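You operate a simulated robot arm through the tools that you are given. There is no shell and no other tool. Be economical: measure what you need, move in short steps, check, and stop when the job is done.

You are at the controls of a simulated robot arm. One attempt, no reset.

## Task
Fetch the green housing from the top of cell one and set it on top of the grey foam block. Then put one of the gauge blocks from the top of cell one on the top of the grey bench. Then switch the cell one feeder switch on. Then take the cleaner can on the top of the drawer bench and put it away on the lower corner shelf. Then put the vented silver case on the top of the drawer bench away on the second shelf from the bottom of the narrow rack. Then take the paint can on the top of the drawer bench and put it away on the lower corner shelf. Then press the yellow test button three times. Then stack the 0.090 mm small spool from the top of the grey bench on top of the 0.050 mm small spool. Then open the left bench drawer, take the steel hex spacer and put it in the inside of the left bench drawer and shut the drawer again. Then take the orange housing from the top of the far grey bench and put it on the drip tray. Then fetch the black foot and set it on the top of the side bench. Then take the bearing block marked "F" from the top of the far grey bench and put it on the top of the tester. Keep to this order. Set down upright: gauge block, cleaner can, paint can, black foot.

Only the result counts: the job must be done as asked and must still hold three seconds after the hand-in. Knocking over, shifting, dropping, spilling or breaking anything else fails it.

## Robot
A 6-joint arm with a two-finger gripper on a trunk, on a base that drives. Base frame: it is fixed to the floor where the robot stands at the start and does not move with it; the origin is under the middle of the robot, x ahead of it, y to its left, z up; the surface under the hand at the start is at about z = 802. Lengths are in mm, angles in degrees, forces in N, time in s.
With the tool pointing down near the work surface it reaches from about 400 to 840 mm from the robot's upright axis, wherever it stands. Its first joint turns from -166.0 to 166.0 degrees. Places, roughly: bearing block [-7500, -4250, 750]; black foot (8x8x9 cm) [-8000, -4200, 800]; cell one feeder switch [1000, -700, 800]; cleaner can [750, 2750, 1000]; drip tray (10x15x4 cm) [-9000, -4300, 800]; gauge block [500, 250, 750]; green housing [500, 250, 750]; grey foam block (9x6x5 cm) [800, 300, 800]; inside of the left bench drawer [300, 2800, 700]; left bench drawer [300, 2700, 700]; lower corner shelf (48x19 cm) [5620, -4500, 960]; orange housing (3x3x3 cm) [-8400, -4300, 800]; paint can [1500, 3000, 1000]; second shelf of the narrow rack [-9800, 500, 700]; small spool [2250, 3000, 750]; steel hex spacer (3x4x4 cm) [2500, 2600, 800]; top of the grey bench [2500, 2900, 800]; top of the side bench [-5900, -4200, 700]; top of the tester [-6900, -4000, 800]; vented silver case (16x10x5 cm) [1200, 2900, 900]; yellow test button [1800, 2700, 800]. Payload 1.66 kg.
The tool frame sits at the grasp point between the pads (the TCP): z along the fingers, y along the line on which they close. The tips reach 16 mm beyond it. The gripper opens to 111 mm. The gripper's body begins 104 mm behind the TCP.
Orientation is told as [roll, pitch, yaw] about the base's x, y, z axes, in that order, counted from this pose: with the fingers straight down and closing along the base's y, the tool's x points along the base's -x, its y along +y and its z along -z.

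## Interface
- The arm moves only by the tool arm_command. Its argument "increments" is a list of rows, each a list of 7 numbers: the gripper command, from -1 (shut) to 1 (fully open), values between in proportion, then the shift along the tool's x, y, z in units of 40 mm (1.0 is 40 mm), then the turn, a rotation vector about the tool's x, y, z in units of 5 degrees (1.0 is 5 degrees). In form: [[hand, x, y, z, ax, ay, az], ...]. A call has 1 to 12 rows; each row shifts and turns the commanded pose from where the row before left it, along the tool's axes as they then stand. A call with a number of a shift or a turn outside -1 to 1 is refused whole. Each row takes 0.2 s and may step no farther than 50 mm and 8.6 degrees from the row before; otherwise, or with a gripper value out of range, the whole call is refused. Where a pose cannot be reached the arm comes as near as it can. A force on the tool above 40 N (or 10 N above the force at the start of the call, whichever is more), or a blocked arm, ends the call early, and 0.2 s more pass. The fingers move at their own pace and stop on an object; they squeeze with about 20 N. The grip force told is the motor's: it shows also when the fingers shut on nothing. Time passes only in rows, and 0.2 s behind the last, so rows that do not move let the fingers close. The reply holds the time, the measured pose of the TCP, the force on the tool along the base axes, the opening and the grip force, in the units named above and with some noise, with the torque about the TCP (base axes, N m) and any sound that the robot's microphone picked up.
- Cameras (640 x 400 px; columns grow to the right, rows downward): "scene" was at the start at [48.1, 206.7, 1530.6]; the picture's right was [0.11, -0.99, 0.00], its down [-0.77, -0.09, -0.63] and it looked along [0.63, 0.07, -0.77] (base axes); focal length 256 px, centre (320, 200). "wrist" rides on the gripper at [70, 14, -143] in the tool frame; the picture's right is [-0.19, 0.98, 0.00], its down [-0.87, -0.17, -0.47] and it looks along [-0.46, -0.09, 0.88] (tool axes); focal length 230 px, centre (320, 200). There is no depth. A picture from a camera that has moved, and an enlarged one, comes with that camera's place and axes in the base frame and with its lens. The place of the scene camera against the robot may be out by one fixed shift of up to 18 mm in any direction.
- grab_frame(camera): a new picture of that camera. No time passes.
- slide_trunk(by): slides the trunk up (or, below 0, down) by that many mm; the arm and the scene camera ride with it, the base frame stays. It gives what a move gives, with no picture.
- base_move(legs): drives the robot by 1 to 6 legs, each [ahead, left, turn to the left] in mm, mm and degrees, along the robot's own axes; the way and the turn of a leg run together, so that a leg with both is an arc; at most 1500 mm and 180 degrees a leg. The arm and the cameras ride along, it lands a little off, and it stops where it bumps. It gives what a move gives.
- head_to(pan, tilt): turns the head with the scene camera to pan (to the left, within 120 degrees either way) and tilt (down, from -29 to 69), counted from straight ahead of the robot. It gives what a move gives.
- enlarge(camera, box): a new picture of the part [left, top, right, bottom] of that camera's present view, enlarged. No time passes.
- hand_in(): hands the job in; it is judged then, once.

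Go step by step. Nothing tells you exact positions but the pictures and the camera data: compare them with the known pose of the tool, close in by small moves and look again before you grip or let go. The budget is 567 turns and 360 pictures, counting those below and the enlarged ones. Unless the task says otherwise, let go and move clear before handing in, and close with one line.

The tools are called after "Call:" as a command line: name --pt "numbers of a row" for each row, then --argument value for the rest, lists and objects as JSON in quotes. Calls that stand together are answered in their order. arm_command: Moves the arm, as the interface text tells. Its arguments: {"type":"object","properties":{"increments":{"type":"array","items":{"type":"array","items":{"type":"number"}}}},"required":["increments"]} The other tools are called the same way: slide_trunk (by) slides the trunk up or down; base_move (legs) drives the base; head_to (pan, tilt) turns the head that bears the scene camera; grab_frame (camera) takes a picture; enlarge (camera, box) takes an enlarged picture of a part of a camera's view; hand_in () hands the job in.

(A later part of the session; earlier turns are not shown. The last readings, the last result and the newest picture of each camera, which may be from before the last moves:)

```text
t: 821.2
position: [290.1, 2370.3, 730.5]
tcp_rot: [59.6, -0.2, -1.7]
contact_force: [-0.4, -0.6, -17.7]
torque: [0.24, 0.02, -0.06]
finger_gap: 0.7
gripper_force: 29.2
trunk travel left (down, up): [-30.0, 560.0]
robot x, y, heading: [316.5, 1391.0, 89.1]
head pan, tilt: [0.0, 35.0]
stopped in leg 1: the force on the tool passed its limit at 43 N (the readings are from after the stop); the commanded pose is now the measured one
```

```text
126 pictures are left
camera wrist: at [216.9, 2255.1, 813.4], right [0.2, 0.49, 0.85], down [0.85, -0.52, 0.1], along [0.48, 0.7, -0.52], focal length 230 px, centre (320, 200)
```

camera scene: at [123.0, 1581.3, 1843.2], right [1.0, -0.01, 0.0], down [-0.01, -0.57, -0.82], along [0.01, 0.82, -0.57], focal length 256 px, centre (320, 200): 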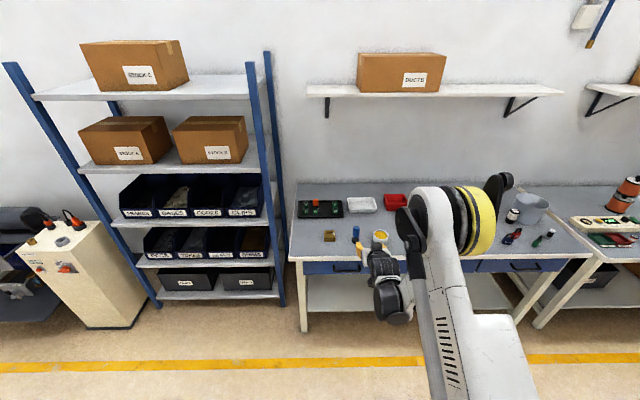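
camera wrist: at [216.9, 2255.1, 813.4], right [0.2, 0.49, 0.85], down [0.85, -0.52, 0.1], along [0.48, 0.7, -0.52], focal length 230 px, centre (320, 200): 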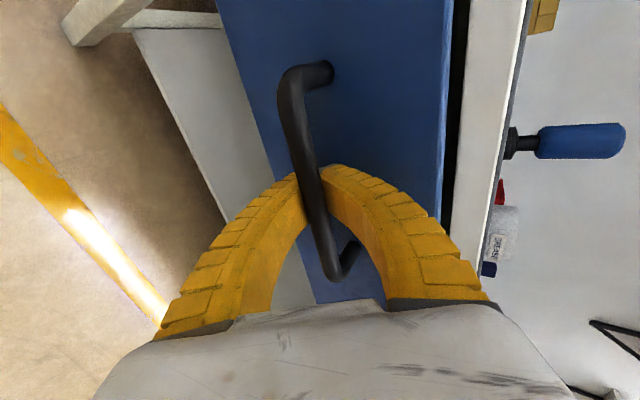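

Call:
arm_command --pt "-1 0 -0.1 0.06 0 0 0" --pt "-1 0 0 0 0 0 0"

Call:
base_move --legs '[[-110, 0, 0]]'

Call:
base_move --legs '[[-90, 0, 0]]'

Call:
grab_frame --camera "wrist"

```text
t: 821.8
position: [290.2, 2369.2, 728.0]
tcp_rot: [59.8, -0.2, -1.7]
contact_force: [-2.1, 0.6, -2.5]
torque: [0.03, -0.04, -0.01]
finger_gap: 6.0
gripper_force: 28.8
trunk travel left (down, up): [-30.0, 560.0]
robot x, y, heading: [321.0, 1394.2, 89.1]
head pan, tilt: [0.0, 35.0]
```

```text
t: 823.0
position: [287.3, 2259.3, 727.1]
tcp_rot: [59.7, -0.1, -1.6]
contact_force: [-0.9, -0.4, -1.8]
torque: [0.05, -0.03, 0.05]
finger_gap: 0.0
gripper_force: 28.7
trunk travel left (down, up): [-30.0, 560.0]
robot x, y, heading: [318.6, 1283.9, 89.2]
head pan, tilt: [0.0, 35.0]
```

```text
t: 824.1
position: [284.7, 2168.6, 727.5]
tcp_rot: [59.8, -0.1, -1.6]
contact_force: [-0.2, 0.3, -3.4]
torque: [0.06, 0.01, 0.06]
finger_gap: 0.0
gripper_force: 28.6
trunk travel left (down, up): [-30.0, 560.0]
robot x, y, heading: [313.4, 1192.8, 89.3]
head pan, tilt: [0.0, 35.0]
```

```text
125 pictures are left
camera wrist: at [213.7, 2053.7, 810.9], right [0.2, 0.49, 0.85], down [0.85, -0.52, 0.09], along [0.48, 0.7, -0.52], focal length 230 px, centre (320, 200)
```

wrist: 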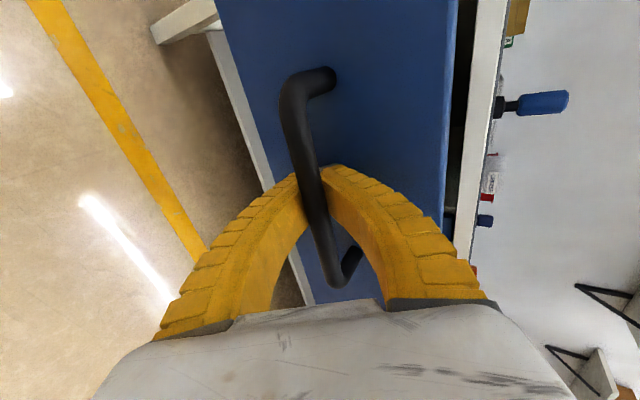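

Call:
arm_command --pt "0.05 0 0 0 0 0 0" --pt "0.05 0 0 0 0 0 0" --pt "0.05 0 0 0 0 0 0" --pt "0.05 0 -0.2 -0.35 0 0 0" --pt "0.05 0 -0.4 -0.7 0 0 0" --pt "0.05 0 -0.4 -0.7 0 0 0"

Call:
grab_frame --camera "wrist"

```text
t: 825.5
position: [282.7, 2085.3, 728.2]
tcp_rot: [59.9, -0.1, -1.6]
contact_force: [0.3, 0.0, -0.3]
torque: [0.03, 0.0, 0.02]
finger_gap: 60.4
gripper_force: 1.0
trunk travel left (down, up): [-30.0, 560.0]
robot x, y, heading: [317.2, 1190.6, 89.5]
head pan, tilt: [0.0, 35.0]
```

```text
124 pictures are left
camera wrist: at [210.5, 1972.3, 811.9], right [0.2, 0.49, 0.85], down [0.85, -0.52, 0.09], along [0.48, 0.7, -0.52], focal length 230 px, centre (320, 200)
```

wrist: 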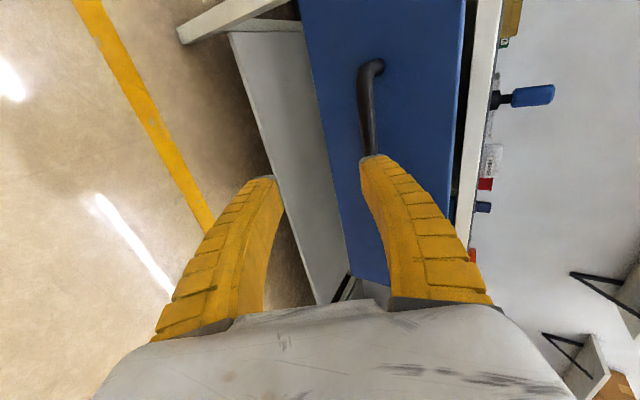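

Call:
base_move --legs '[[-150, 0, 0]]'

Call:
slide_trunk --by 125

Call:
arm_command --pt "1 0 0 0 0 0 -1" --pt "1 0 0 0 0 0 -1" --pt "1 0 0 0 0 0 -1" --pt "1 0 0 0 0 0 -1" --pt "1 0 0 0 0 0 -1" --pt "1 0 0 0 0 0 -1" --pt "1 0 0 0 0 0 -1" --pt "1 0 0 0 0 0 -1" --pt "1 0 0 0 0 0 -1" --pt "1 0 0 0 0 0 -1" --pt "1 0 0 0 0 0 -1" --pt "1 0 0 0 0 0 -1"

Call:
arm_command --pt "1 0 0 0 0 0 -1" --pt "1 0 0 0 0 0 -1" --pt "1 0 0 0 0 0 -1" --pt "1 0 0 0 0 0 -1" --pt "1 0 0 0 0 0 -1" --pt "1 0 0 0 0 0 -1" --pt "1 0 0 -0.3 0 1 0" --pt "1 0 0 -0.3 0 1 0" --pt "1 0 0 -0.3 0 1 0" --pt "1 0 0 -0.3 0 1 0" --pt "1 0 0 -0.3 0 1 0" --pt "1 0 0 -0.3 0 1 0"

Call:
arm_command --pt "1 0 0 -0.5 0 1 0" --pt "1 0 0 -0.5 0 1 0" --pt "1 0 0 -0.5 0 1 0" --pt "1 0 0 -0.5 0 1 0" --pt "1 0 0 -0.5 0 1 0" --pt "1 0 0 -0.5 0 1 0"

```text
t: 826.9
position: [281.1, 1936.6, 728.4]
tcp_rot: [59.8, -0.2, -1.5]
contact_force: [-0.4, -0.7, 0.2]
torque: [-0.01, 0.0, 0.0]
finger_gap: 60.3
gripper_force: 1.5
trunk travel left (down, up): [-30.0, 560.0]
robot x, y, heading: [312.3, 1043.3, 88.9]
head pan, tilt: [0.0, 35.0]
```

```text
t: 828.4
position: [280.2, 1936.6, 852.4]
tcp_rot: [59.8, -0.1, -1.6]
contact_force: [0.6, -0.3, 0.0]
torque: [0.01, -0.03, 0.0]
finger_gap: 60.0
gripper_force: 1.2
trunk travel left (down, up): [-155.0, 435.0]
robot x, y, heading: [314.3, 1043.4, 89.2]
head pan, tilt: [0.0, 35.0]
```

```text
t: 831.0
position: [280.5, 1936.8, 853.2]
tcp_rot: [40.6, -48.5, 39.6]
contact_force: [0.4, -0.3, -0.6]
torque: [-0.01, 0.02, 0.01]
finger_gap: 110.9
gripper_force: 0.0
trunk travel left (down, up): [-155.0, 435.0]
robot x, y, heading: [312.8, 1039.9, 89.3]
head pan, tilt: [0.0, 35.0]
```

```text
t: 833.6
position: [278.9, 1886.2, 901.6]
tcp_rot: [0.0, -29.8, 88.3]
contact_force: [-0.5, 0.6, 0.0]
torque: [-0.02, -0.02, 0.04]
finger_gap: 110.8
gripper_force: 0.1
trunk travel left (down, up): [-155.0, 435.0]
robot x, y, heading: [311.4, 1044.1, 89.4]
head pan, tilt: [0.0, 35.0]
```

```text
t: 835.0
position: [279.8, 1848.6, 1015.0]
tcp_rot: [-0.1, 0.3, 88.2]
contact_force: [0.1, 0.1, -0.2]
torque: [0.0, 0.03, -0.01]
finger_gap: 110.8
gripper_force: 0.1
trunk travel left (down, up): [-155.0, 435.0]
robot x, y, heading: [313.6, 1044.0, 89.4]
head pan, tilt: [0.0, 35.0]
```

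Call:
arm_command --pt "1 0.9 0 0 0 0 0" --pt "1 0.9 0 0 0 0 0" --pt "1 0.9 0 0 0 0 0" --pt "1 0.9 0 0 0 0 0"

Call:
base_move --legs '[[0, 0, 0.6], [400, -1100, 0], [100, -1050, 0], [400, 0, 0]]'

Call:
grab_frame --camera "wrist"

```text
t: 836.0
position: [275.0, 1704.0, 1014.5]
tcp_rot: [-0.2, 0.1, 88.4]
contact_force: [-0.1, -0.2, -0.7]
torque: [0.01, -0.03, 0.0]
finger_gap: 110.9
gripper_force: 0.0
trunk travel left (down, up): [-155.0, 435.0]
robot x, y, heading: [313.1, 1042.6, 89.3]
head pan, tilt: [0.0, 35.0]
```

```text
t: 849.5
position: [2464.9, 2564.2, 1014.1]
tcp_rot: [-0.2, 0.2, 87.8]
contact_force: [0.5, 1.1, 0.5]
torque: [-0.03, 0.02, -0.01]
finger_gap: 111.0
gripper_force: 0.0
trunk travel left (down, up): [-155.0, 435.0]
robot x, y, heading: [2493.7, 1899.2, 88.5]
head pan, tilt: [0.0, 35.0]
```

```text
123 pictures are left
camera wrist: at [2447.7, 2494.6, 1157.9], right [-0.97, 0.23, 0.0], down [0.2, 0.86, 0.47], along [0.11, 0.46, -0.88], focal length 230 px, centre (320, 200)
```

wrist: 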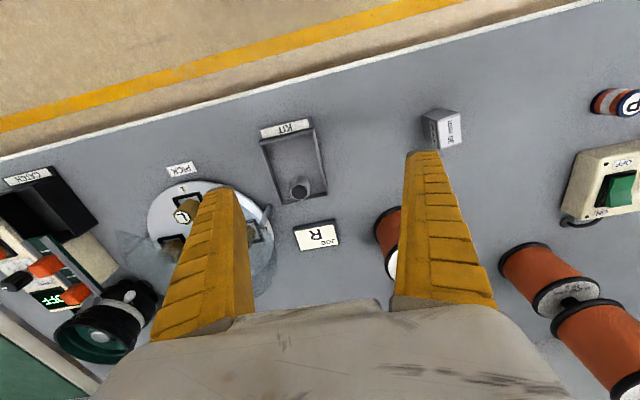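

Call:
arm_command --pt "0 -0.573 -0.378 0.6 0 0 0" --pt "0 -0.573 -0.378 0.6 0 0 0" --pt "0 -0.573 -0.378 0.6 0 0 0"

Call:
grab_frame --camera "wrist"

Call:
enlarge --camera "wrist" --box '[250, 80, 390, 240]'

```text
t: 850.3
position: [2513.2, 2631.0, 939.0]
tcp_rot: [0.0, 0.2, 87.7]
contact_force: [-1.0, 0.4, 0.8]
torque: [-0.03, 0.0, 0.03]
finger_gap: 57.7
gripper_force: 1.4
trunk travel left (down, up): [-155.0, 435.0]
robot x, y, heading: [2492.8, 1898.8, 88.6]
head pan, tilt: [0.0, 35.0]
```

```text
122 pictures are left
camera wrist: at [2496.8, 2561.8, 1083.0], right [-0.97, 0.23, 0.0], down [0.2, 0.86, 0.47], along [0.11, 0.46, -0.88], focal length 230 px, centre (320, 200)
```

wrist: 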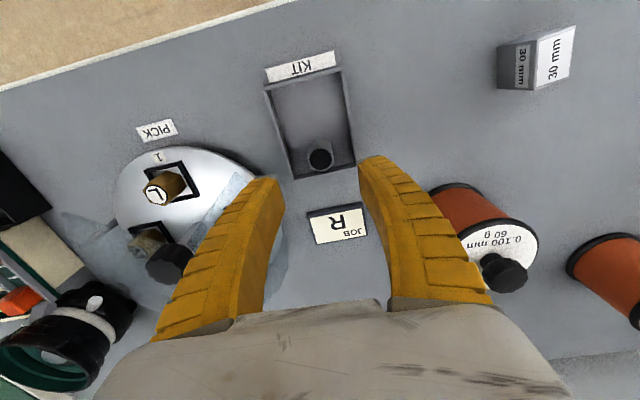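

```text
2.50 times, centred on (320, 160) of wrist
camera zoom: at [2496.8, 2561.8, 1083.0], right [-0.97, 0.23, 0.0], down [0.2, 0.86, 0.47], along [0.11, 0.46, -0.88], focal length 575 px, centre (320, 300)
```

zoom: 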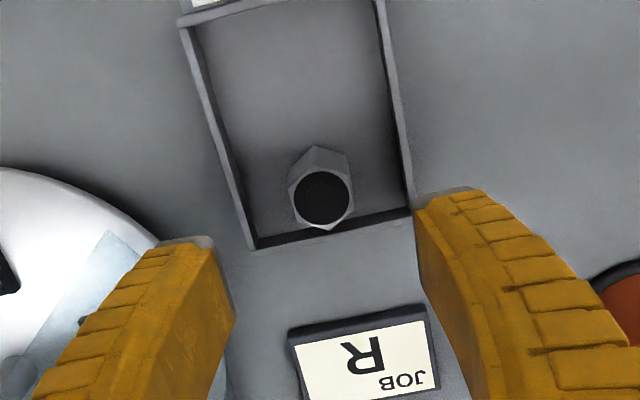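

Call:
arm_command --pt "0 -0.22 -0.05 0.4 0 0 1" --pt "0 0 0 0.6 0 0 1" --pt "0 0 0 0.6 0 0 0.2"

Call:
grab_frame --camera "wrist"

```text
t: 851.1
position: [2513.4, 2637.3, 878.3]
tcp_rot: [-0.1, 0.3, 76.7]
contact_force: [-0.6, 0.0, 1.0]
torque: [0.01, 0.0, 0.02]
finger_gap: 57.6
gripper_force: 1.1
trunk travel left (down, up): [-155.0, 435.0]
robot x, y, heading: [2495.7, 1900.4, 88.5]
head pan, tilt: [0.0, 35.0]
```

```text
120 pictures are left
camera wrist: at [2484.2, 2573.9, 1021.4], right [-0.91, 0.41, 0.0], down [0.36, 0.81, 0.47], along [0.2, 0.43, -0.88], focal length 230 px, centre (320, 200)
```

wrist: 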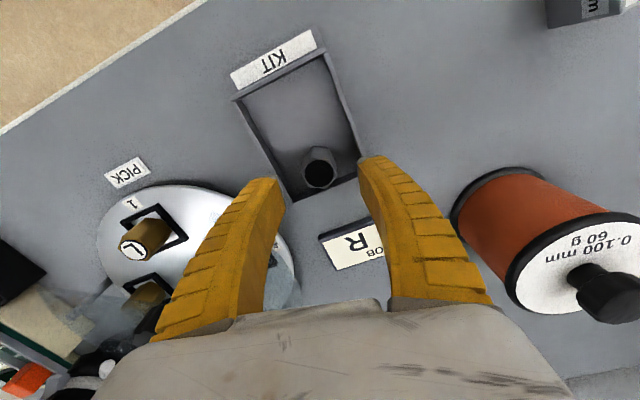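

Call:
enlarge --camera "wrist" --box '[260, 120, 380, 220]'

```text
4.00 times, centred on (320, 170) of wrist
camera zoom: at [2484.2, 2573.9, 1021.4], right [-0.91, 0.41, 0.0], down [0.36, 0.81, 0.47], along [0.2, 0.43, -0.88], focal length 920 px, centre (320, 320)
```

zoom: 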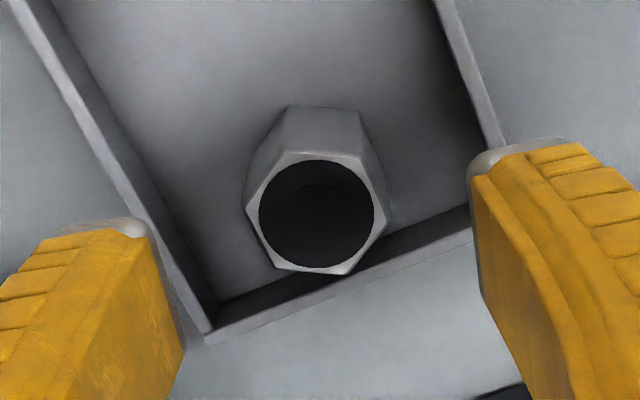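

Call:
arm_command --pt "0 0 -0.03 0.2 0 0 -1" --pt "0 0 0 0.2 0 0 -1" --pt "0 0 0 0.2 0 0 -1" --pt "0 0 0 0.27 0 0 -0.2"

Call:
enlarge --camera "wrist" --box '[240, 120, 400, 240]'

```text
t: 852.1
position: [2515.5, 2637.4, 844.0]
tcp_rot: [0.0, 0.3, 92.8]
contact_force: [-0.3, -0.5, 0.0]
torque: [0.02, 0.01, 0.07]
finger_gap: 57.7
gripper_force: 2.1
trunk travel left (down, up): [-155.0, 435.0]
robot x, y, heading: [2493.0, 1898.8, 88.7]
head pan, tilt: [0.0, 35.0]
```

```text
3.33 times, centred on (320, 180) of wrist
camera zoom: at [2505.3, 2568.0, 987.0], right [-0.99, 0.14, 0.0], down [0.13, 0.87, 0.47], along [0.07, 0.46, -0.88], focal length 767 px, centre (320, 267)
```

zoom: 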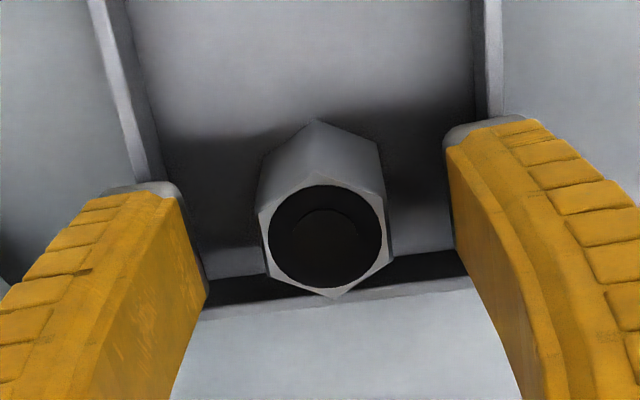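

Call:
arm_command --pt "-1 0 0 0 0 0 0" --pt "-1 0 0 0 0 0 0" --pt "-1 0 0 0 0 0 0" --pt "-1 0 0 -0.1 0 0 0" --pt "-1 0 0 -0.2 0 0 0" --pt "-1 0 0 -0.4 0 0 0" --pt "-1 0 0 -0.6 0 0 0" --pt "-1 0 0 -0.8 0 0 0" --pt "-1 0 0 -0.8 0 0 0"

Call:
grab_frame --camera "wrist"

```text
t: 854.1
position: [2512.8, 2636.7, 960.2]
tcp_rot: [0.0, 0.3, 92.7]
contact_force: [0.4, 0.3, -1.6]
torque: [-0.02, 0.0, 0.01]
finger_gap: 24.0
gripper_force: 19.7
trunk travel left (down, up): [-155.0, 435.0]
robot x, y, heading: [2493.5, 1901.0, 88.4]
head pan, tilt: [0.0, 35.0]
```

```text
117 pictures are left
camera wrist: at [2502.8, 2567.9, 1103.8], right [-0.99, 0.14, 0.0], down [0.13, 0.87, 0.47], along [0.07, 0.46, -0.88], focal length 230 px, centre (320, 200)
```

wrist: 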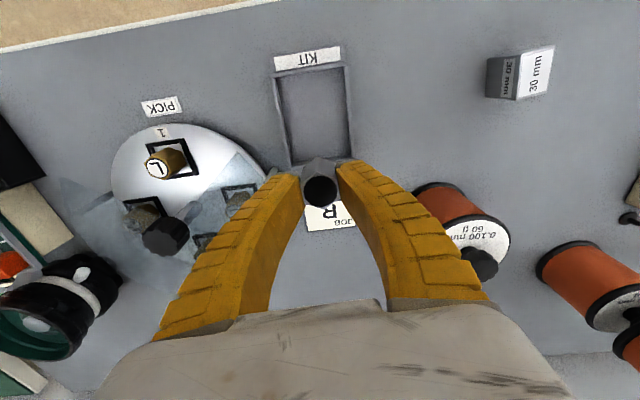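

Call:
base_move --legs '[[-280, 0, 1.4], [0, 1100, 0], [0, 1100, 0]]'

Call:
grab_frame --camera "wrist"

```text
t: 866.6
position: [260.7, 2370.4, 960.8]
tcp_rot: [-0.1, 0.2, 94.6]
contact_force: [0.6, -0.1, -0.9]
torque: [-0.02, -0.01, -0.03]
finger_gap: 24.2
gripper_force: 20.0
trunk travel left (down, up): [-155.0, 435.0]
robot x, y, heading: [264.0, 1632.7, 90.3]
head pan, tilt: [0.0, 35.0]
```

```text
116 pictures are left
camera wrist: at [252.3, 2300.7, 1103.3], right [-0.99, 0.11, 0.0], down [0.1, 0.88, 0.47], along [0.05, 0.47, -0.88], focal length 230 px, centre (320, 200)
```

wrist: 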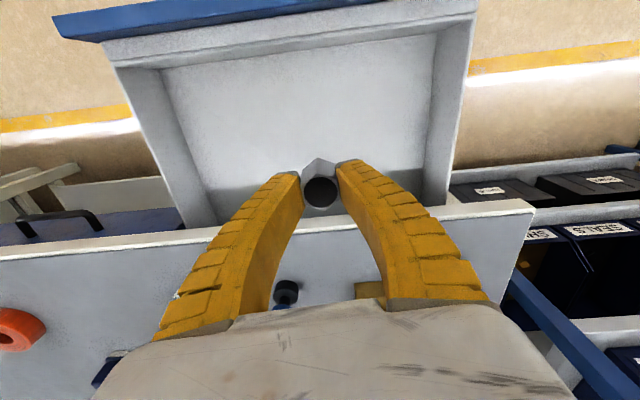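

Call:
slide_trunk --by -150

Call:
arm_command --pt "-1 0 0 0.5 0 0 0" --pt "-1 0 0 0.5 0 0 0" --pt "-1 0 0 0.3 0 0 0"

Call:
grab_frame --camera "wrist"

```text
t: 868.3
position: [260.4, 2369.7, 808.8]
tcp_rot: [0.0, 0.2, 94.6]
contact_force: [-0.3, 1.0, -0.8]
torque: [-0.01, 0.02, 0.0]
finger_gap: 23.6
gripper_force: 20.4
trunk travel left (down, up): [-5.0, 585.0]
robot x, y, heading: [264.0, 1632.1, 90.3]
head pan, tilt: [0.0, 35.0]
```

```text
t: 869.1
position: [259.9, 2371.5, 757.8]
tcp_rot: [-0.2, 0.2, 94.6]
contact_force: [0.0, 0.3, -0.5]
torque: [0.0, -0.01, 0.02]
finger_gap: 23.9
gripper_force: 20.7
trunk travel left (down, up): [-5.0, 585.0]
robot x, y, heading: [265.5, 1631.3, 90.2]
head pan, tilt: [0.0, 35.0]
```

```text
115 pictures are left
camera wrist: at [253.0, 2300.5, 900.0], right [-0.99, 0.11, 0.0], down [0.1, 0.88, 0.47], along [0.05, 0.47, -0.88], focal length 230 px, centre (320, 200)
```

wrist: 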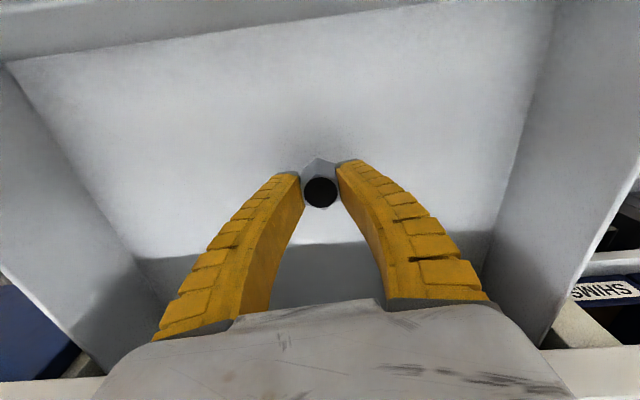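

Inside the drawer over its floor; I lower in small steps until contact.

Call:
arm_command --pt "-1 0 0 0.25 0 0 0" --pt "-1 0 0 0.15 0 0 0" --pt "-1 0 0 0 0 0 0"

Call:
arm_command --pt "-1 0 0 0.15 0 0 0" --pt "-1 0 0 0.1 0 0 0" --pt "-1 0 0 0 0 0 0"

```text
t: 869.9
position: [260.3, 2371.4, 741.6]
tcp_rot: [0.0, 0.3, 94.6]
contact_force: [0.0, -0.2, -0.9]
torque: [-0.04, 0.01, 0.02]
finger_gap: 24.0
gripper_force: 20.2
trunk travel left (down, up): [-5.0, 585.0]
robot x, y, heading: [264.0, 1635.4, 90.2]
head pan, tilt: [0.0, 35.0]
```

```text
t: 870.7
position: [259.6, 2371.7, 732.0]
tcp_rot: [-0.1, 0.2, 94.6]
contact_force: [0.8, 1.2, -1.5]
torque: [0.0, 0.0, -0.01]
finger_gap: 23.9
gripper_force: 20.0
trunk travel left (down, up): [-5.0, 585.0]
robot x, y, heading: [263.9, 1637.3, 90.4]
head pan, tilt: [0.0, 35.0]
```

Call:
arm_command --pt "-1 0 0 0.12 0 0 0" --pt "-1 0 0 0.1 0 0 0" --pt "-1 0 0 0 0 0 0"

Call:
arm_command --pt "-1 0 0 0.12 0 0 0" --pt "-1 0 0 0.1 0 0 0" --pt "-1 0 0 0 0 0 0"

Call:
arm_command --pt "-1 0 0 0.1 0 0 0" --pt "-1 0 0 0.1 0 0 0" --pt "-1 0 0 0 0 0 0"

Call:
grab_frame --camera "wrist"

```text
t: 871.5
position: [260.2, 2370.6, 722.7]
tcp_rot: [0.0, 0.2, 94.5]
contact_force: [0.8, -0.5, -2.0]
torque: [-0.01, 0.0, -0.03]
finger_gap: 23.9
gripper_force: 19.7
trunk travel left (down, up): [-5.0, 585.0]
robot x, y, heading: [265.8, 1628.9, 90.4]
head pan, tilt: [0.0, 35.0]
```

```text
t: 872.3
position: [259.4, 2370.1, 716.4]
tcp_rot: [-0.1, 0.1, 94.6]
contact_force: [0.6, -0.5, 13.0]
torque: [0.15, 0.01, -0.02]
finger_gap: 28.0
gripper_force: 20.5
trunk travel left (down, up): [-5.0, 585.0]
robot x, y, heading: [263.4, 1631.5, 90.6]
head pan, tilt: [0.0, 35.0]
```

```text
t: 873.1
position: [259.1, 2369.7, 708.0]
tcp_rot: [-0.1, 0.1, 94.6]
contact_force: [4.0, -0.7, 13.2]
torque: [0.08, 0.0, 0.0]
finger_gap: 29.5
gripper_force: 20.0
trunk travel left (down, up): [-5.0, 585.0]
robot x, y, heading: [264.0, 1629.7, 90.6]
head pan, tilt: [0.0, 35.0]
```

```text
114 pictures are left
camera wrist: at [252.3, 2299.0, 850.4], right [-0.99, 0.11, 0.0], down [0.1, 0.88, 0.47], along [0.05, 0.47, -0.88], focal length 230 px, centre (320, 200)
```

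wrist: 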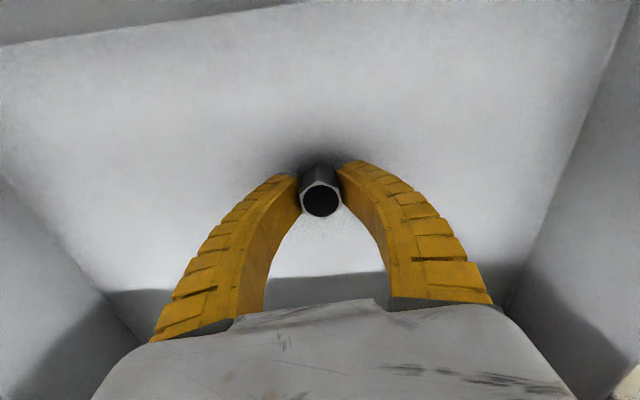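

Spacer stands on the drawer floor. I release it and rise.

Call:
arm_command --pt "-0.2 0 0 0 0 0 0" --pt "0 0 0 0 0 0 0" --pt "0 0 0 0 0 0 0" --pt "0 0 0 -0.5 0 0 0" --pt "0 0 0 -0.9 0 0 0" --pt "0 0 0 -0.9 0 0 0" --pt "0 0 0 -0.9 0 0 0"

Call:
slide_trunk --by 100

Call:
grab_frame --camera "wrist"

```text
t: 874.7
position: [259.5, 2370.4, 835.5]
tcp_rot: [0.0, 0.2, 94.6]
contact_force: [-0.4, 0.3, -0.1]
torque: [0.02, 0.02, 0.0]
finger_gap: 57.4
gripper_force: 1.3
trunk travel left (down, up): [-5.0, 585.0]
robot x, y, heading: [264.1, 1629.7, 90.4]
head pan, tilt: [0.0, 35.0]
```

```text
t: 876.1
position: [258.8, 2370.5, 934.8]
tcp_rot: [-0.1, 0.2, 94.6]
contact_force: [0.2, 0.3, 0.3]
torque: [-0.03, 0.02, -0.02]
finger_gap: 57.6
gripper_force: 1.3
trunk travel left (down, up): [-105.0, 485.0]
robot x, y, heading: [261.1, 1634.1, 90.7]
head pan, tilt: [0.0, 35.0]
```

```text
113 pictures are left
camera wrist: at [251.3, 2300.0, 1078.2], right [-0.99, 0.11, 0.0], down [0.1, 0.88, 0.47], along [0.05, 0.47, -0.88], focal length 230 px, centre (320, 200)
```

wrist: 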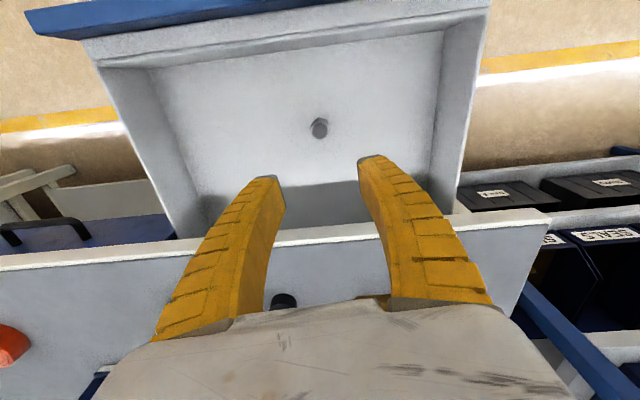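

Call:
base_move --legs '[[-420, -25, -0.4]]'

Call:
slide_trunk --by -100

Call:
arm_command --pt "-1 0 0 0.8 0 0 0" --pt "-1 0 0 0.8 0 0 0" --pt "-1 0 0 0.6 0 0 0"

Call:
grab_frame --camera "wrist"

```text
t: 878.7
position: [290.1, 1949.0, 935.2]
tcp_rot: [-0.1, 0.2, 94.2]
contact_force: [-0.7, -0.4, -0.2]
torque: [0.0, -0.02, 0.0]
finger_gap: 57.5
gripper_force: 1.1
trunk travel left (down, up): [-105.0, 485.0]
robot x, y, heading: [293.9, 1211.4, 90.0]
head pan, tilt: [0.0, 35.0]
```

```text
t: 880.0
position: [291.2, 1949.3, 836.0]
tcp_rot: [-0.1, 0.3, 94.2]
contact_force: [-0.1, -0.4, -0.5]
torque: [-0.01, 0.0, -0.03]
finger_gap: 57.4
gripper_force: 1.9
trunk travel left (down, up): [-5.0, 585.0]
robot x, y, heading: [291.6, 1208.1, 90.1]
head pan, tilt: [0.0, 35.0]
```

```text
t: 880.8
position: [289.8, 1950.2, 748.0]
tcp_rot: [-0.1, 0.1, 94.2]
contact_force: [0.3, -0.3, 1.1]
torque: [-0.03, 0.01, 0.02]
finger_gap: 0.0
gripper_force: 20.0
trunk travel left (down, up): [-5.0, 585.0]
robot x, y, heading: [295.3, 1210.4, 90.2]
head pan, tilt: [0.0, 35.0]
```

```text
112 pictures are left
camera wrist: at [282.1, 1879.8, 890.0], right [-0.99, 0.12, 0.0], down [0.1, 0.88, 0.47], along [0.06, 0.47, -0.88], focal length 230 px, centre (320, 200)
```

wrist: 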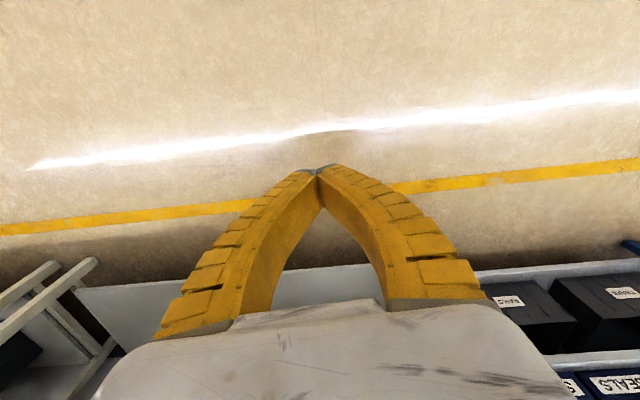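

Call:
base_move --legs '[[320, 0, 0]]'

Call:
grab_frame --camera "wrist"

```text
t: 882.9
position: [289.0, 2269.5, 747.4]
tcp_rot: [-0.1, 0.2, 94.2]
contact_force: [0.4, -0.1, 0.4]
torque: [0.03, -0.01, 0.0]
finger_gap: 0.1
gripper_force: 19.6
trunk travel left (down, up): [-5.0, 585.0]
robot x, y, heading: [294.0, 1530.7, 90.0]
head pan, tilt: [0.0, 35.0]
```

```text
111 pictures are left
camera wrist: at [281.0, 2198.9, 890.1], right [-0.99, 0.12, 0.0], down [0.1, 0.88, 0.47], along [0.06, 0.47, -0.88], focal length 230 px, centre (320, 200)
```

wrist: 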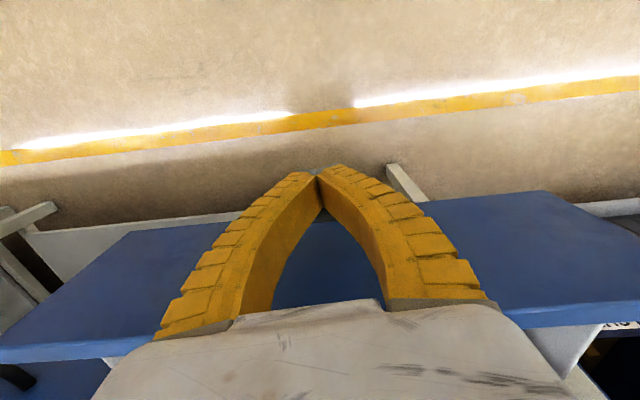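

Call:
base_move --legs '[[150, 0, 0]]'

Call:
base_move --legs '[[60, 0, 0]]'

Call:
grab_frame --camera "wrist"

```text
t: 884.3
position: [291.6, 2414.3, 746.5]
tcp_rot: [-0.1, 0.2, 94.1]
contact_force: [0.2, 0.3, 0.5]
torque: [-0.06, 0.0, 0.02]
finger_gap: 0.2
gripper_force: 19.8
trunk travel left (down, up): [-5.0, 585.0]
robot x, y, heading: [290.1, 1677.5, 89.8]
head pan, tilt: [0.0, 35.0]
```

```text
t: 885.3
position: [291.6, 2454.3, 746.9]
tcp_rot: [-0.1, 1.2, 94.0]
contact_force: [0.9, -2.9, 3.6]
torque: [0.01, -0.03, 0.0]
finger_gap: 0.0
gripper_force: 19.7
trunk travel left (down, up): [-5.0, 585.0]
robot x, y, heading: [293.9, 1723.5, 89.9]
head pan, tilt: [0.0, 35.0]
stopped in leg 1: the force on the tool passed its limit at 88 N (the readings are from after the stop); the commanded pose is now the measured one
```

```text
110 pictures are left
camera wrist: at [283.5, 2386.6, 892.1], right [-0.99, 0.12, 0.0], down [0.11, 0.89, 0.45], along [0.06, 0.45, -0.89], focal length 230 px, centre (320, 200)
```

wrist: 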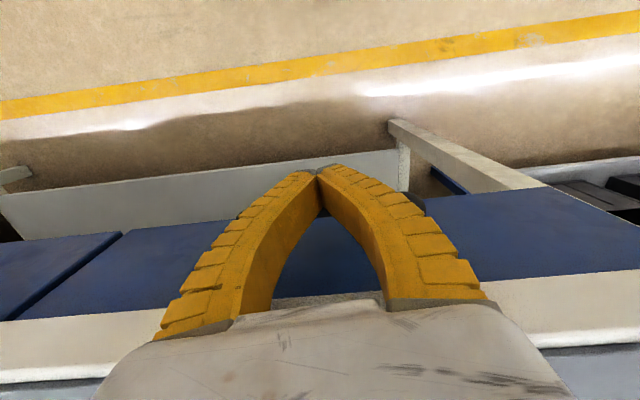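

Drawer shut. Now to the far benches: I raise the hand and take the aisle past the cells.

Call:
base_move --legs '[[-400, 0, 0]]'

Call:
slide_trunk --by 150

Call:
arm_command --pt "-1 0.5 0 -0.8 0 0 0" --pt "-1 0.5 0 -0.8 0 0 0" --pt "-1 0.5 0 -0.8 0 0 0" --pt "-1 0.5 0 -0.8 0 0 0"

Call:
base_move --legs '[[0, 0, 90], [630, 0, 0], [0, 1450, 0], [0, 1450, 0]]'

Call:
head_to --pan 10 --tilt 10

Call:
grab_frame --camera "scene"

```text
t: 887.7
position: [291.9, 2057.4, 748.5]
tcp_rot: [0.0, 1.2, 93.8]
contact_force: [0.5, -0.3, 0.4]
torque: [0.0, -0.02, 0.0]
finger_gap: 0.2
gripper_force: 19.9
trunk travel left (down, up): [-5.0, 585.0]
robot x, y, heading: [288.7, 1324.6, 89.7]
head pan, tilt: [0.0, 35.0]
```

```text
t: 889.5
position: [292.1, 2059.0, 897.9]
tcp_rot: [0.0, 1.2, 93.9]
contact_force: [0.4, 0.4, -0.7]
torque: [0.04, -0.01, 0.03]
finger_gap: 0.2
gripper_force: 20.2
trunk travel left (down, up): [-155.0, 435.0]
robot x, y, heading: [292.4, 1329.0, 90.0]
head pan, tilt: [0.0, 35.0]
```

```text
t: 890.5
position: [298.7, 1979.1, 1028.9]
tcp_rot: [0.0, 1.2, 93.9]
contact_force: [0.0, -0.5, 0.2]
torque: [0.01, -0.03, -0.01]
finger_gap: 0.1
gripper_force: 19.9
trunk travel left (down, up): [-155.0, 435.0]
robot x, y, heading: [287.3, 1323.7, 89.8]
head pan, tilt: [0.0, 35.0]
```

```text
t: 903.0
position: [-1035.9, 155.8, 1025.6]
tcp_rot: [-0.7, 1.5, -178.4]
contact_force: [-4.2, 8.7, 7.9]
torque: [-0.35, 0.05, -0.18]
finger_gap: 0.0
gripper_force: 20.3
trunk travel left (down, up): [-155.0, 435.0]
robot x, y, heading: [-381.1, 121.7, 178.1]
head pan, tilt: [0.0, 35.0]
stopped in leg 3: the force on the tool passed its limit at 64 N (the readings are from after the stop); the commanded pose is now the measured one
```

```text
t: 903.9
position: [-1035.8, 155.9, 1027.3]
tcp_rot: [-0.6, 1.5, -178.4]
contact_force: [-1.2, 13.8, 3.0]
torque: [-0.32, 0.01, -0.2]
finger_gap: 0.2
gripper_force: 19.7
trunk travel left (down, up): [-155.0, 435.0]
robot x, y, heading: [-384.5, 119.3, 177.7]
head pan, tilt: [10.0, 10.0]
```

```text
109 pictures are left
camera scene: at [-468.7, -75.1, 1623.6], right [-0.14, 0.99, 0.0], down [0.17, 0.02, -0.98], along [-0.98, -0.14, -0.17], focal length 256 px, centre (320, 200)
```

scene: 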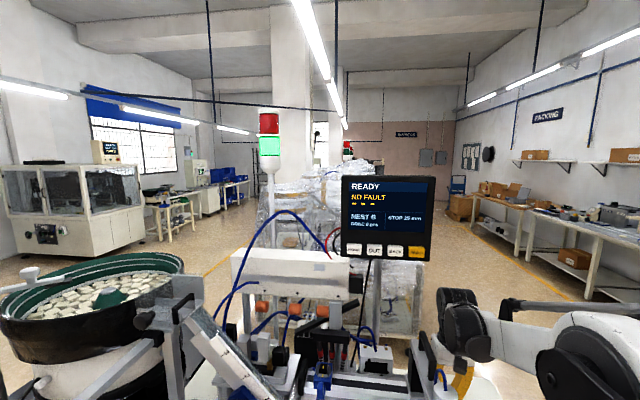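

The hand touched cell two's machine frame; I back straight out the way I came.

Call:
base_move --legs '[[0, -120, 0]]'

Call:
grab_frame --camera "wrist"

Call:
grab_frame --camera "scene"

```text
t: 905.2
position: [-1030.7, 272.7, 1025.9]
tcp_rot: [-0.5, 1.3, -178.4]
contact_force: [0.0, 0.4, 0.3]
torque: [-0.02, 0.01, 0.0]
finger_gap: 0.1
gripper_force: 19.8
trunk travel left (down, up): [-155.0, 435.0]
robot x, y, heading: [-377.1, 238.1, 177.6]
head pan, tilt: [10.0, 10.0]
```

```text
108 pictures are left
camera wrist: at [-963.7, 259.5, 1171.1], right [-0.16, -0.99, -0.02], down [-0.88, 0.14, 0.45], along [-0.44, 0.09, -0.89], focal length 230 px, centre (320, 200)
```

wrist: 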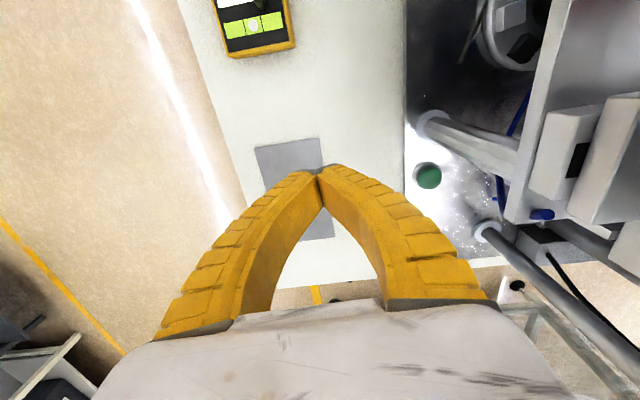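

```text
107 pictures are left
camera scene: at [-464.5, 41.6, 1623.5], right [-0.14, 0.99, 0.0], down [0.17, 0.02, -0.98], along [-0.98, -0.14, -0.17], focal length 256 px, centre (320, 200)
```

scene: 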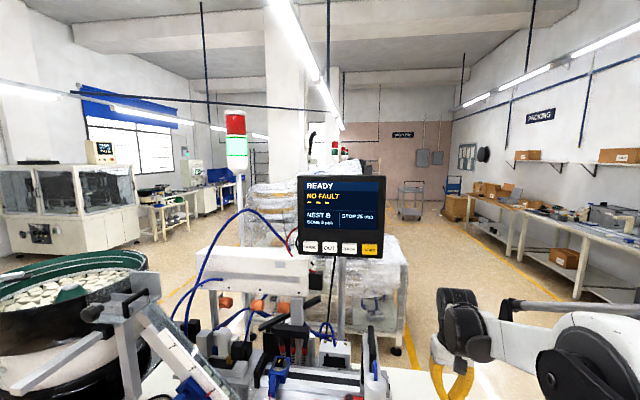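

Call:
base_move --legs '[[0, -850, 0], [0, 0, 92.3]]'

Call:
base_move --legs '[[1400, 0, 0]]'

```text
t: 913.6
position: [-353.5, 432.9, 1027.1]
tcp_rot: [-0.7, 1.4, -86.4]
contact_force: [-0.5, 0.7, -0.2]
torque: [0.03, -0.01, -0.01]
finger_gap: 0.0
gripper_force: 19.9
trunk travel left (down, up): [-155.0, 435.0]
robot x, y, heading: [-342.1, 1087.0, -90.2]
head pan, tilt: [10.0, 10.0]
```

```text
t: 920.5
position: [-352.3, -948.0, 1026.4]
tcp_rot: [-0.6, 1.4, -86.2]
contact_force: [1.2, 0.6, -0.1]
torque: [0.0, 0.03, 0.02]
finger_gap: 0.0
gripper_force: 20.2
trunk travel left (down, up): [-155.0, 435.0]
robot x, y, heading: [-335.7, -296.8, -89.7]
head pan, tilt: [10.0, 10.0]
```

Call:
base_move --legs '[[1350, 0, 0], [0, 0, -90]]'

Call:
head_to --pan 15 --tilt 8

Call:
grab_frame --camera "scene"

```text
t: 931.1
position: [-972.5, -1647.8, 1027.3]
tcp_rot: [-0.7, 1.4, -174.8]
contact_force: [-0.2, 0.1, -0.6]
torque: [0.0, -0.04, 0.02]
finger_gap: 0.2
gripper_force: 19.2
trunk travel left (down, up): [-155.0, 435.0]
robot x, y, heading: [-319.1, -1640.1, -178.2]
head pan, tilt: [10.0, 10.0]
```

```text
t: 931.8
position: [-973.1, -1648.4, 1025.7]
tcp_rot: [-0.8, 1.4, -174.9]
contact_force: [-0.5, -0.1, 0.0]
torque: [-0.07, 0.03, 0.01]
finger_gap: 0.0
gripper_force: 19.8
trunk travel left (down, up): [-155.0, 435.0]
robot x, y, heading: [-320.1, -1645.2, -178.4]
head pan, tilt: [15.0, 8.0]
```

```text
106 pictures are left
camera scene: at [-389.9, -1850.7, 1626.6], right [-0.28, 0.96, 0.0], down [0.13, 0.04, -0.99], along [-0.95, -0.28, -0.14], focal length 256 px, centre (320, 200)
```

scene: 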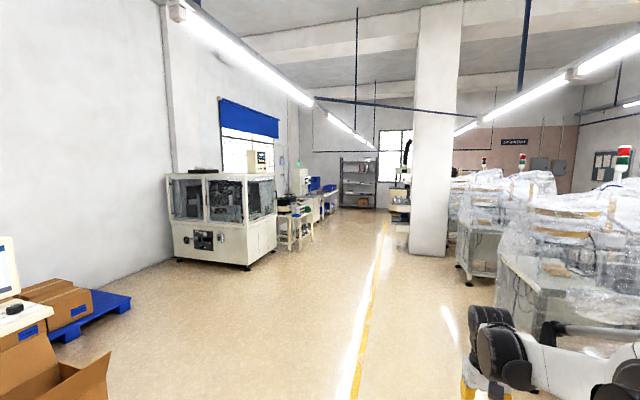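

Call:
base_move --legs '[[0, 0, -1.6], [1450, 250, 0], [1450, 250, 0], [1450, 250, 0], [1300, 100, 0]]'

Call:
head_to --pan 70 --tilt 15

Call:
grab_frame --camera "scene"

```text
t: 959.2
position: [-6590.9, -2445.0, 1028.4]
tcp_rot: [-0.7, 1.4, -177.9]
contact_force: [0.1, 0.2, 0.1]
torque: [0.01, -0.01, -0.01]
finger_gap: 0.2
gripper_force: 19.7
trunk travel left (down, up): [-155.0, 435.0]
robot x, y, heading: [-5938.1, -2470.9, 178.5]
head pan, tilt: [15.0, 8.0]
```

```text
t: 960.5
position: [-6590.8, -2443.4, 1025.9]
tcp_rot: [-0.7, 1.4, -177.9]
contact_force: [0.0, 0.6, -0.1]
torque: [0.0, 0.01, 0.0]
finger_gap: 0.1
gripper_force: 19.9
trunk travel left (down, up): [-155.0, 435.0]
robot x, y, heading: [-5937.0, -2473.1, 178.6]
head pan, tilt: [70.0, 15.0]
```

```text
105 pictures are left
camera scene: at [-5964.0, -2742.2, 1615.3], right [-0.93, 0.37, 0.0], down [0.09, 0.24, -0.97], along [-0.35, -0.9, -0.26], focal length 256 px, centre (320, 200)
```

scene: 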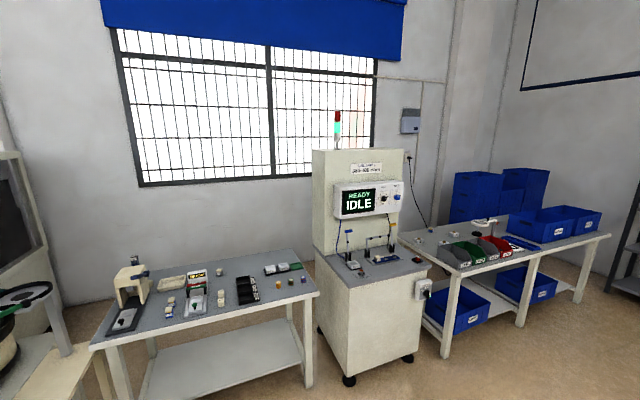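

Call:
base_move --legs '[[0, 0, 1.4], [1250, 0, 0], [1000, 0, 0], [0, 0, 90], [350, 0, 0]]'

Call:
head_to --pan 0 --tilt 25

Call:
grab_frame --camera "scene"

```text
t: 977.6
position: [-8185.5, -3499.9, 1025.9]
tcp_rot: [-0.6, 1.4, -85.9]
contact_force: [0.1, 0.9, -0.7]
torque: [0.04, 0.0, -0.04]
finger_gap: 0.2
gripper_force: 19.8
trunk travel left (down, up): [-155.0, 435.0]
robot x, y, heading: [-8173.9, -2846.2, -89.6]
head pan, tilt: [70.0, 15.0]
```

```text
t: 979.0
position: [-8186.1, -3499.8, 1026.2]
tcp_rot: [-0.7, 1.4, -85.9]
contact_force: [-0.6, 0.2, 0.4]
torque: [0.01, -0.02, 0.01]
finger_gap: 0.0
gripper_force: 20.0
trunk travel left (down, up): [-155.0, 435.0]
robot x, y, heading: [-8177.5, -2840.6, -89.6]
head pan, tilt: [0.0, 25.0]
```

```text
104 pictures are left
camera scene: at [-7995.0, -2908.2, 1599.0], right [-1.0, -0.01, 0.0], down [0.0, 0.42, -0.91], along [0.01, -0.91, -0.42], focal length 256 px, centre (320, 200)
```

scene: 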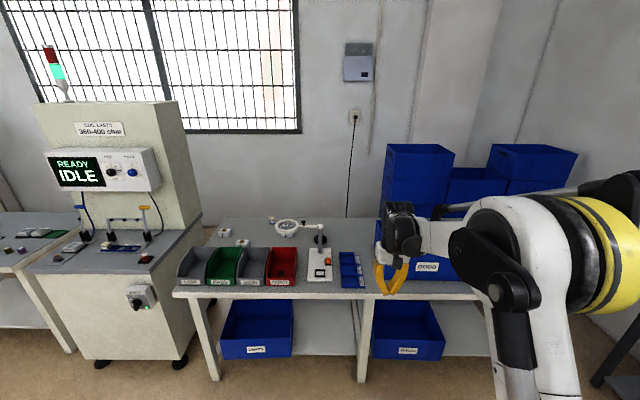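

Call:
enlarge --camera "scene" --box '[170, 200, 390, 300]'

Call:
base_move --legs '[[0, -700, -0.4]]'

Call:
grab_frame --camera "scene"

```text
2.91 times, centred on (280, 250) of scene
camera zoom: at [-7995.0, -2908.2, 1599.0], right [-1.0, -0.01, 0.0], down [0.0, 0.42, -0.91], along [0.01, -0.91, -0.42], focal length 745 px, centre (436, 54)
```

zoom: 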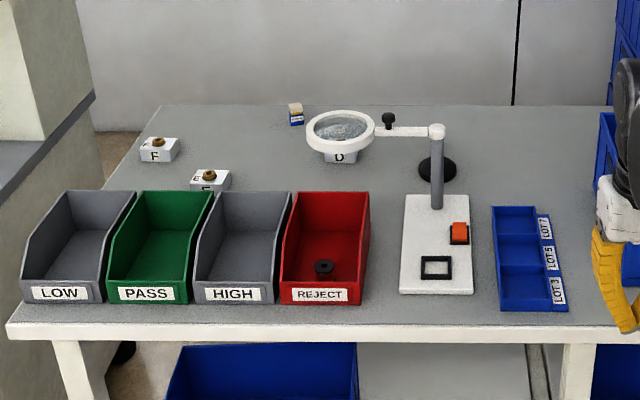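

```text
t: 982.8
position: [-8891.7, -3501.9, 1026.9]
tcp_rot: [-0.7, 1.3, -86.5]
contact_force: [-0.1, -0.6, -0.6]
torque: [-0.03, -0.02, 0.0]
finger_gap: 0.3
gripper_force: 20.1
trunk travel left (down, up): [-155.0, 435.0]
robot x, y, heading: [-8875.2, -2848.4, -90.2]
head pan, tilt: [0.0, 25.0]
```

```text
102 pictures are left
camera scene: at [-8695.2, -2912.3, 1599.1], right [-1.0, 0.0, 0.0], down [0.0, 0.42, -0.91], along [0.0, -0.91, -0.42], focal length 256 px, centre (320, 200)
```

scene: 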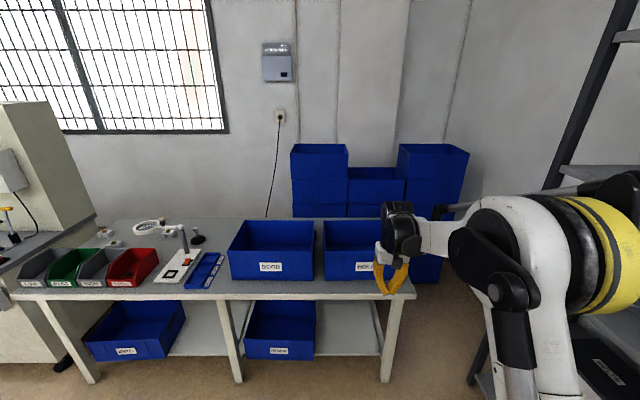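

Call:
slide_trunk --by 420

Call:
base_move --legs '[[250, 200, 0]]'

Call:
head_to --pan 0 --tilt 40

Call:
grab_frame --camera "scene"

Call:
grab_frame --camera "wrist"

```text
refused: 420 is not a number from -400 to 400
```

```text
t: 984.9
position: [-8699.5, -3753.2, 1026.7]
tcp_rot: [-0.7, 1.5, -86.6]
contact_force: [0.2, 0.2, -0.1]
torque: [0.01, 0.01, 0.0]
finger_gap: 0.0
gripper_force: 20.2
trunk travel left (down, up): [-155.0, 435.0]
robot x, y, heading: [-8683.7, -3095.9, -90.4]
head pan, tilt: [0.0, 25.0]
```

```text
t: 985.7
position: [-8698.4, -3751.7, 1027.1]
tcp_rot: [-0.7, 1.4, -86.7]
contact_force: [-0.2, -0.3, 0.2]
torque: [0.02, 0.02, 0.03]
finger_gap: 0.0
gripper_force: 20.2
trunk travel left (down, up): [-155.0, 435.0]
robot x, y, heading: [-8684.6, -3098.8, -90.3]
head pan, tilt: [0.0, 40.0]
```

```text
101 pictures are left
camera scene: at [-8501.4, -3156.2, 1575.8], right [-1.0, 0.01, 0.0], down [0.0, 0.64, -0.77], along [0.0, -0.77, -0.64], focal length 256 px, centre (320, 200)
```

scene: 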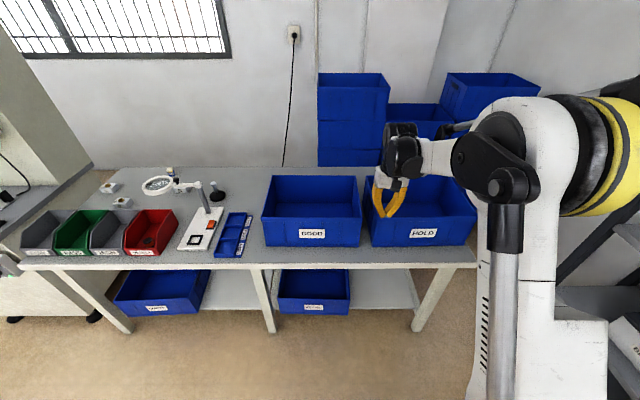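

```text
100 pictures are left
camera wrist: at [-8687.8, -3685.2, 1171.1], right [0.99, -0.13, -0.02], down [-0.11, -0.88, 0.45], along [-0.07, -0.45, -0.89], focal length 230 px, centre (320, 200)
```

wrist: 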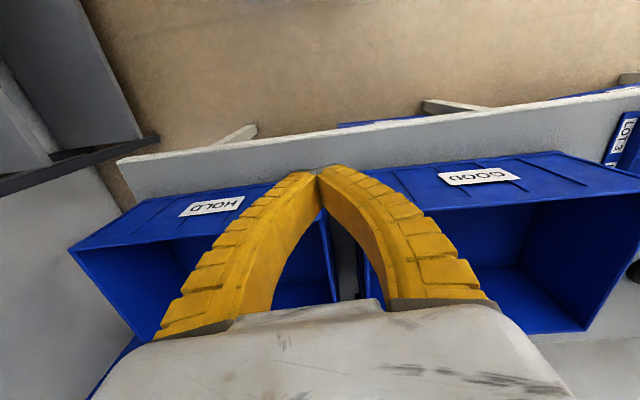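

Call:
slide_trunk --by 400

Call:
head_to --pan 0 --tilt 50

Call:
grab_frame --camera "scene"

```text
t: 989.5
position: [-8700.1, -3751.6, 1426.3]
tcp_rot: [-0.8, 1.4, -86.6]
contact_force: [-0.6, -0.3, -0.1]
torque: [0.03, 0.02, -0.01]
finger_gap: 0.0
gripper_force: 20.4
trunk travel left (down, up): [-555.0, 35.0]
robot x, y, heading: [-8681.0, -3097.8, -90.3]
head pan, tilt: [0.0, 40.0]
```

```text
t: 990.2
position: [-8700.1, -3751.1, 1427.4]
tcp_rot: [-0.7, 1.5, -86.6]
contact_force: [0.3, -0.1, -0.3]
torque: [-0.01, 0.07, -0.01]
finger_gap: 0.0
gripper_force: 19.8
trunk travel left (down, up): [-555.0, 35.0]
robot x, y, heading: [-8685.7, -3095.7, -90.0]
head pan, tilt: [0.0, 50.0]
```

```text
99 pictures are left
camera scene: at [-8501.4, -3148.1, 1961.6], right [-1.0, 0.01, 0.0], down [0.0, 0.77, -0.64], along [0.0, -0.64, -0.77], focal length 256 px, centre (320, 200)
```

scene: 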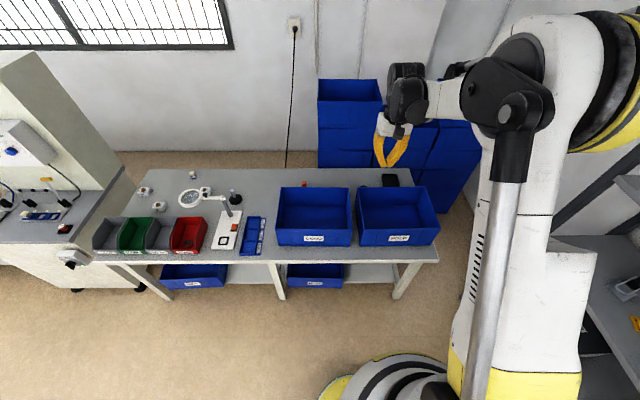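

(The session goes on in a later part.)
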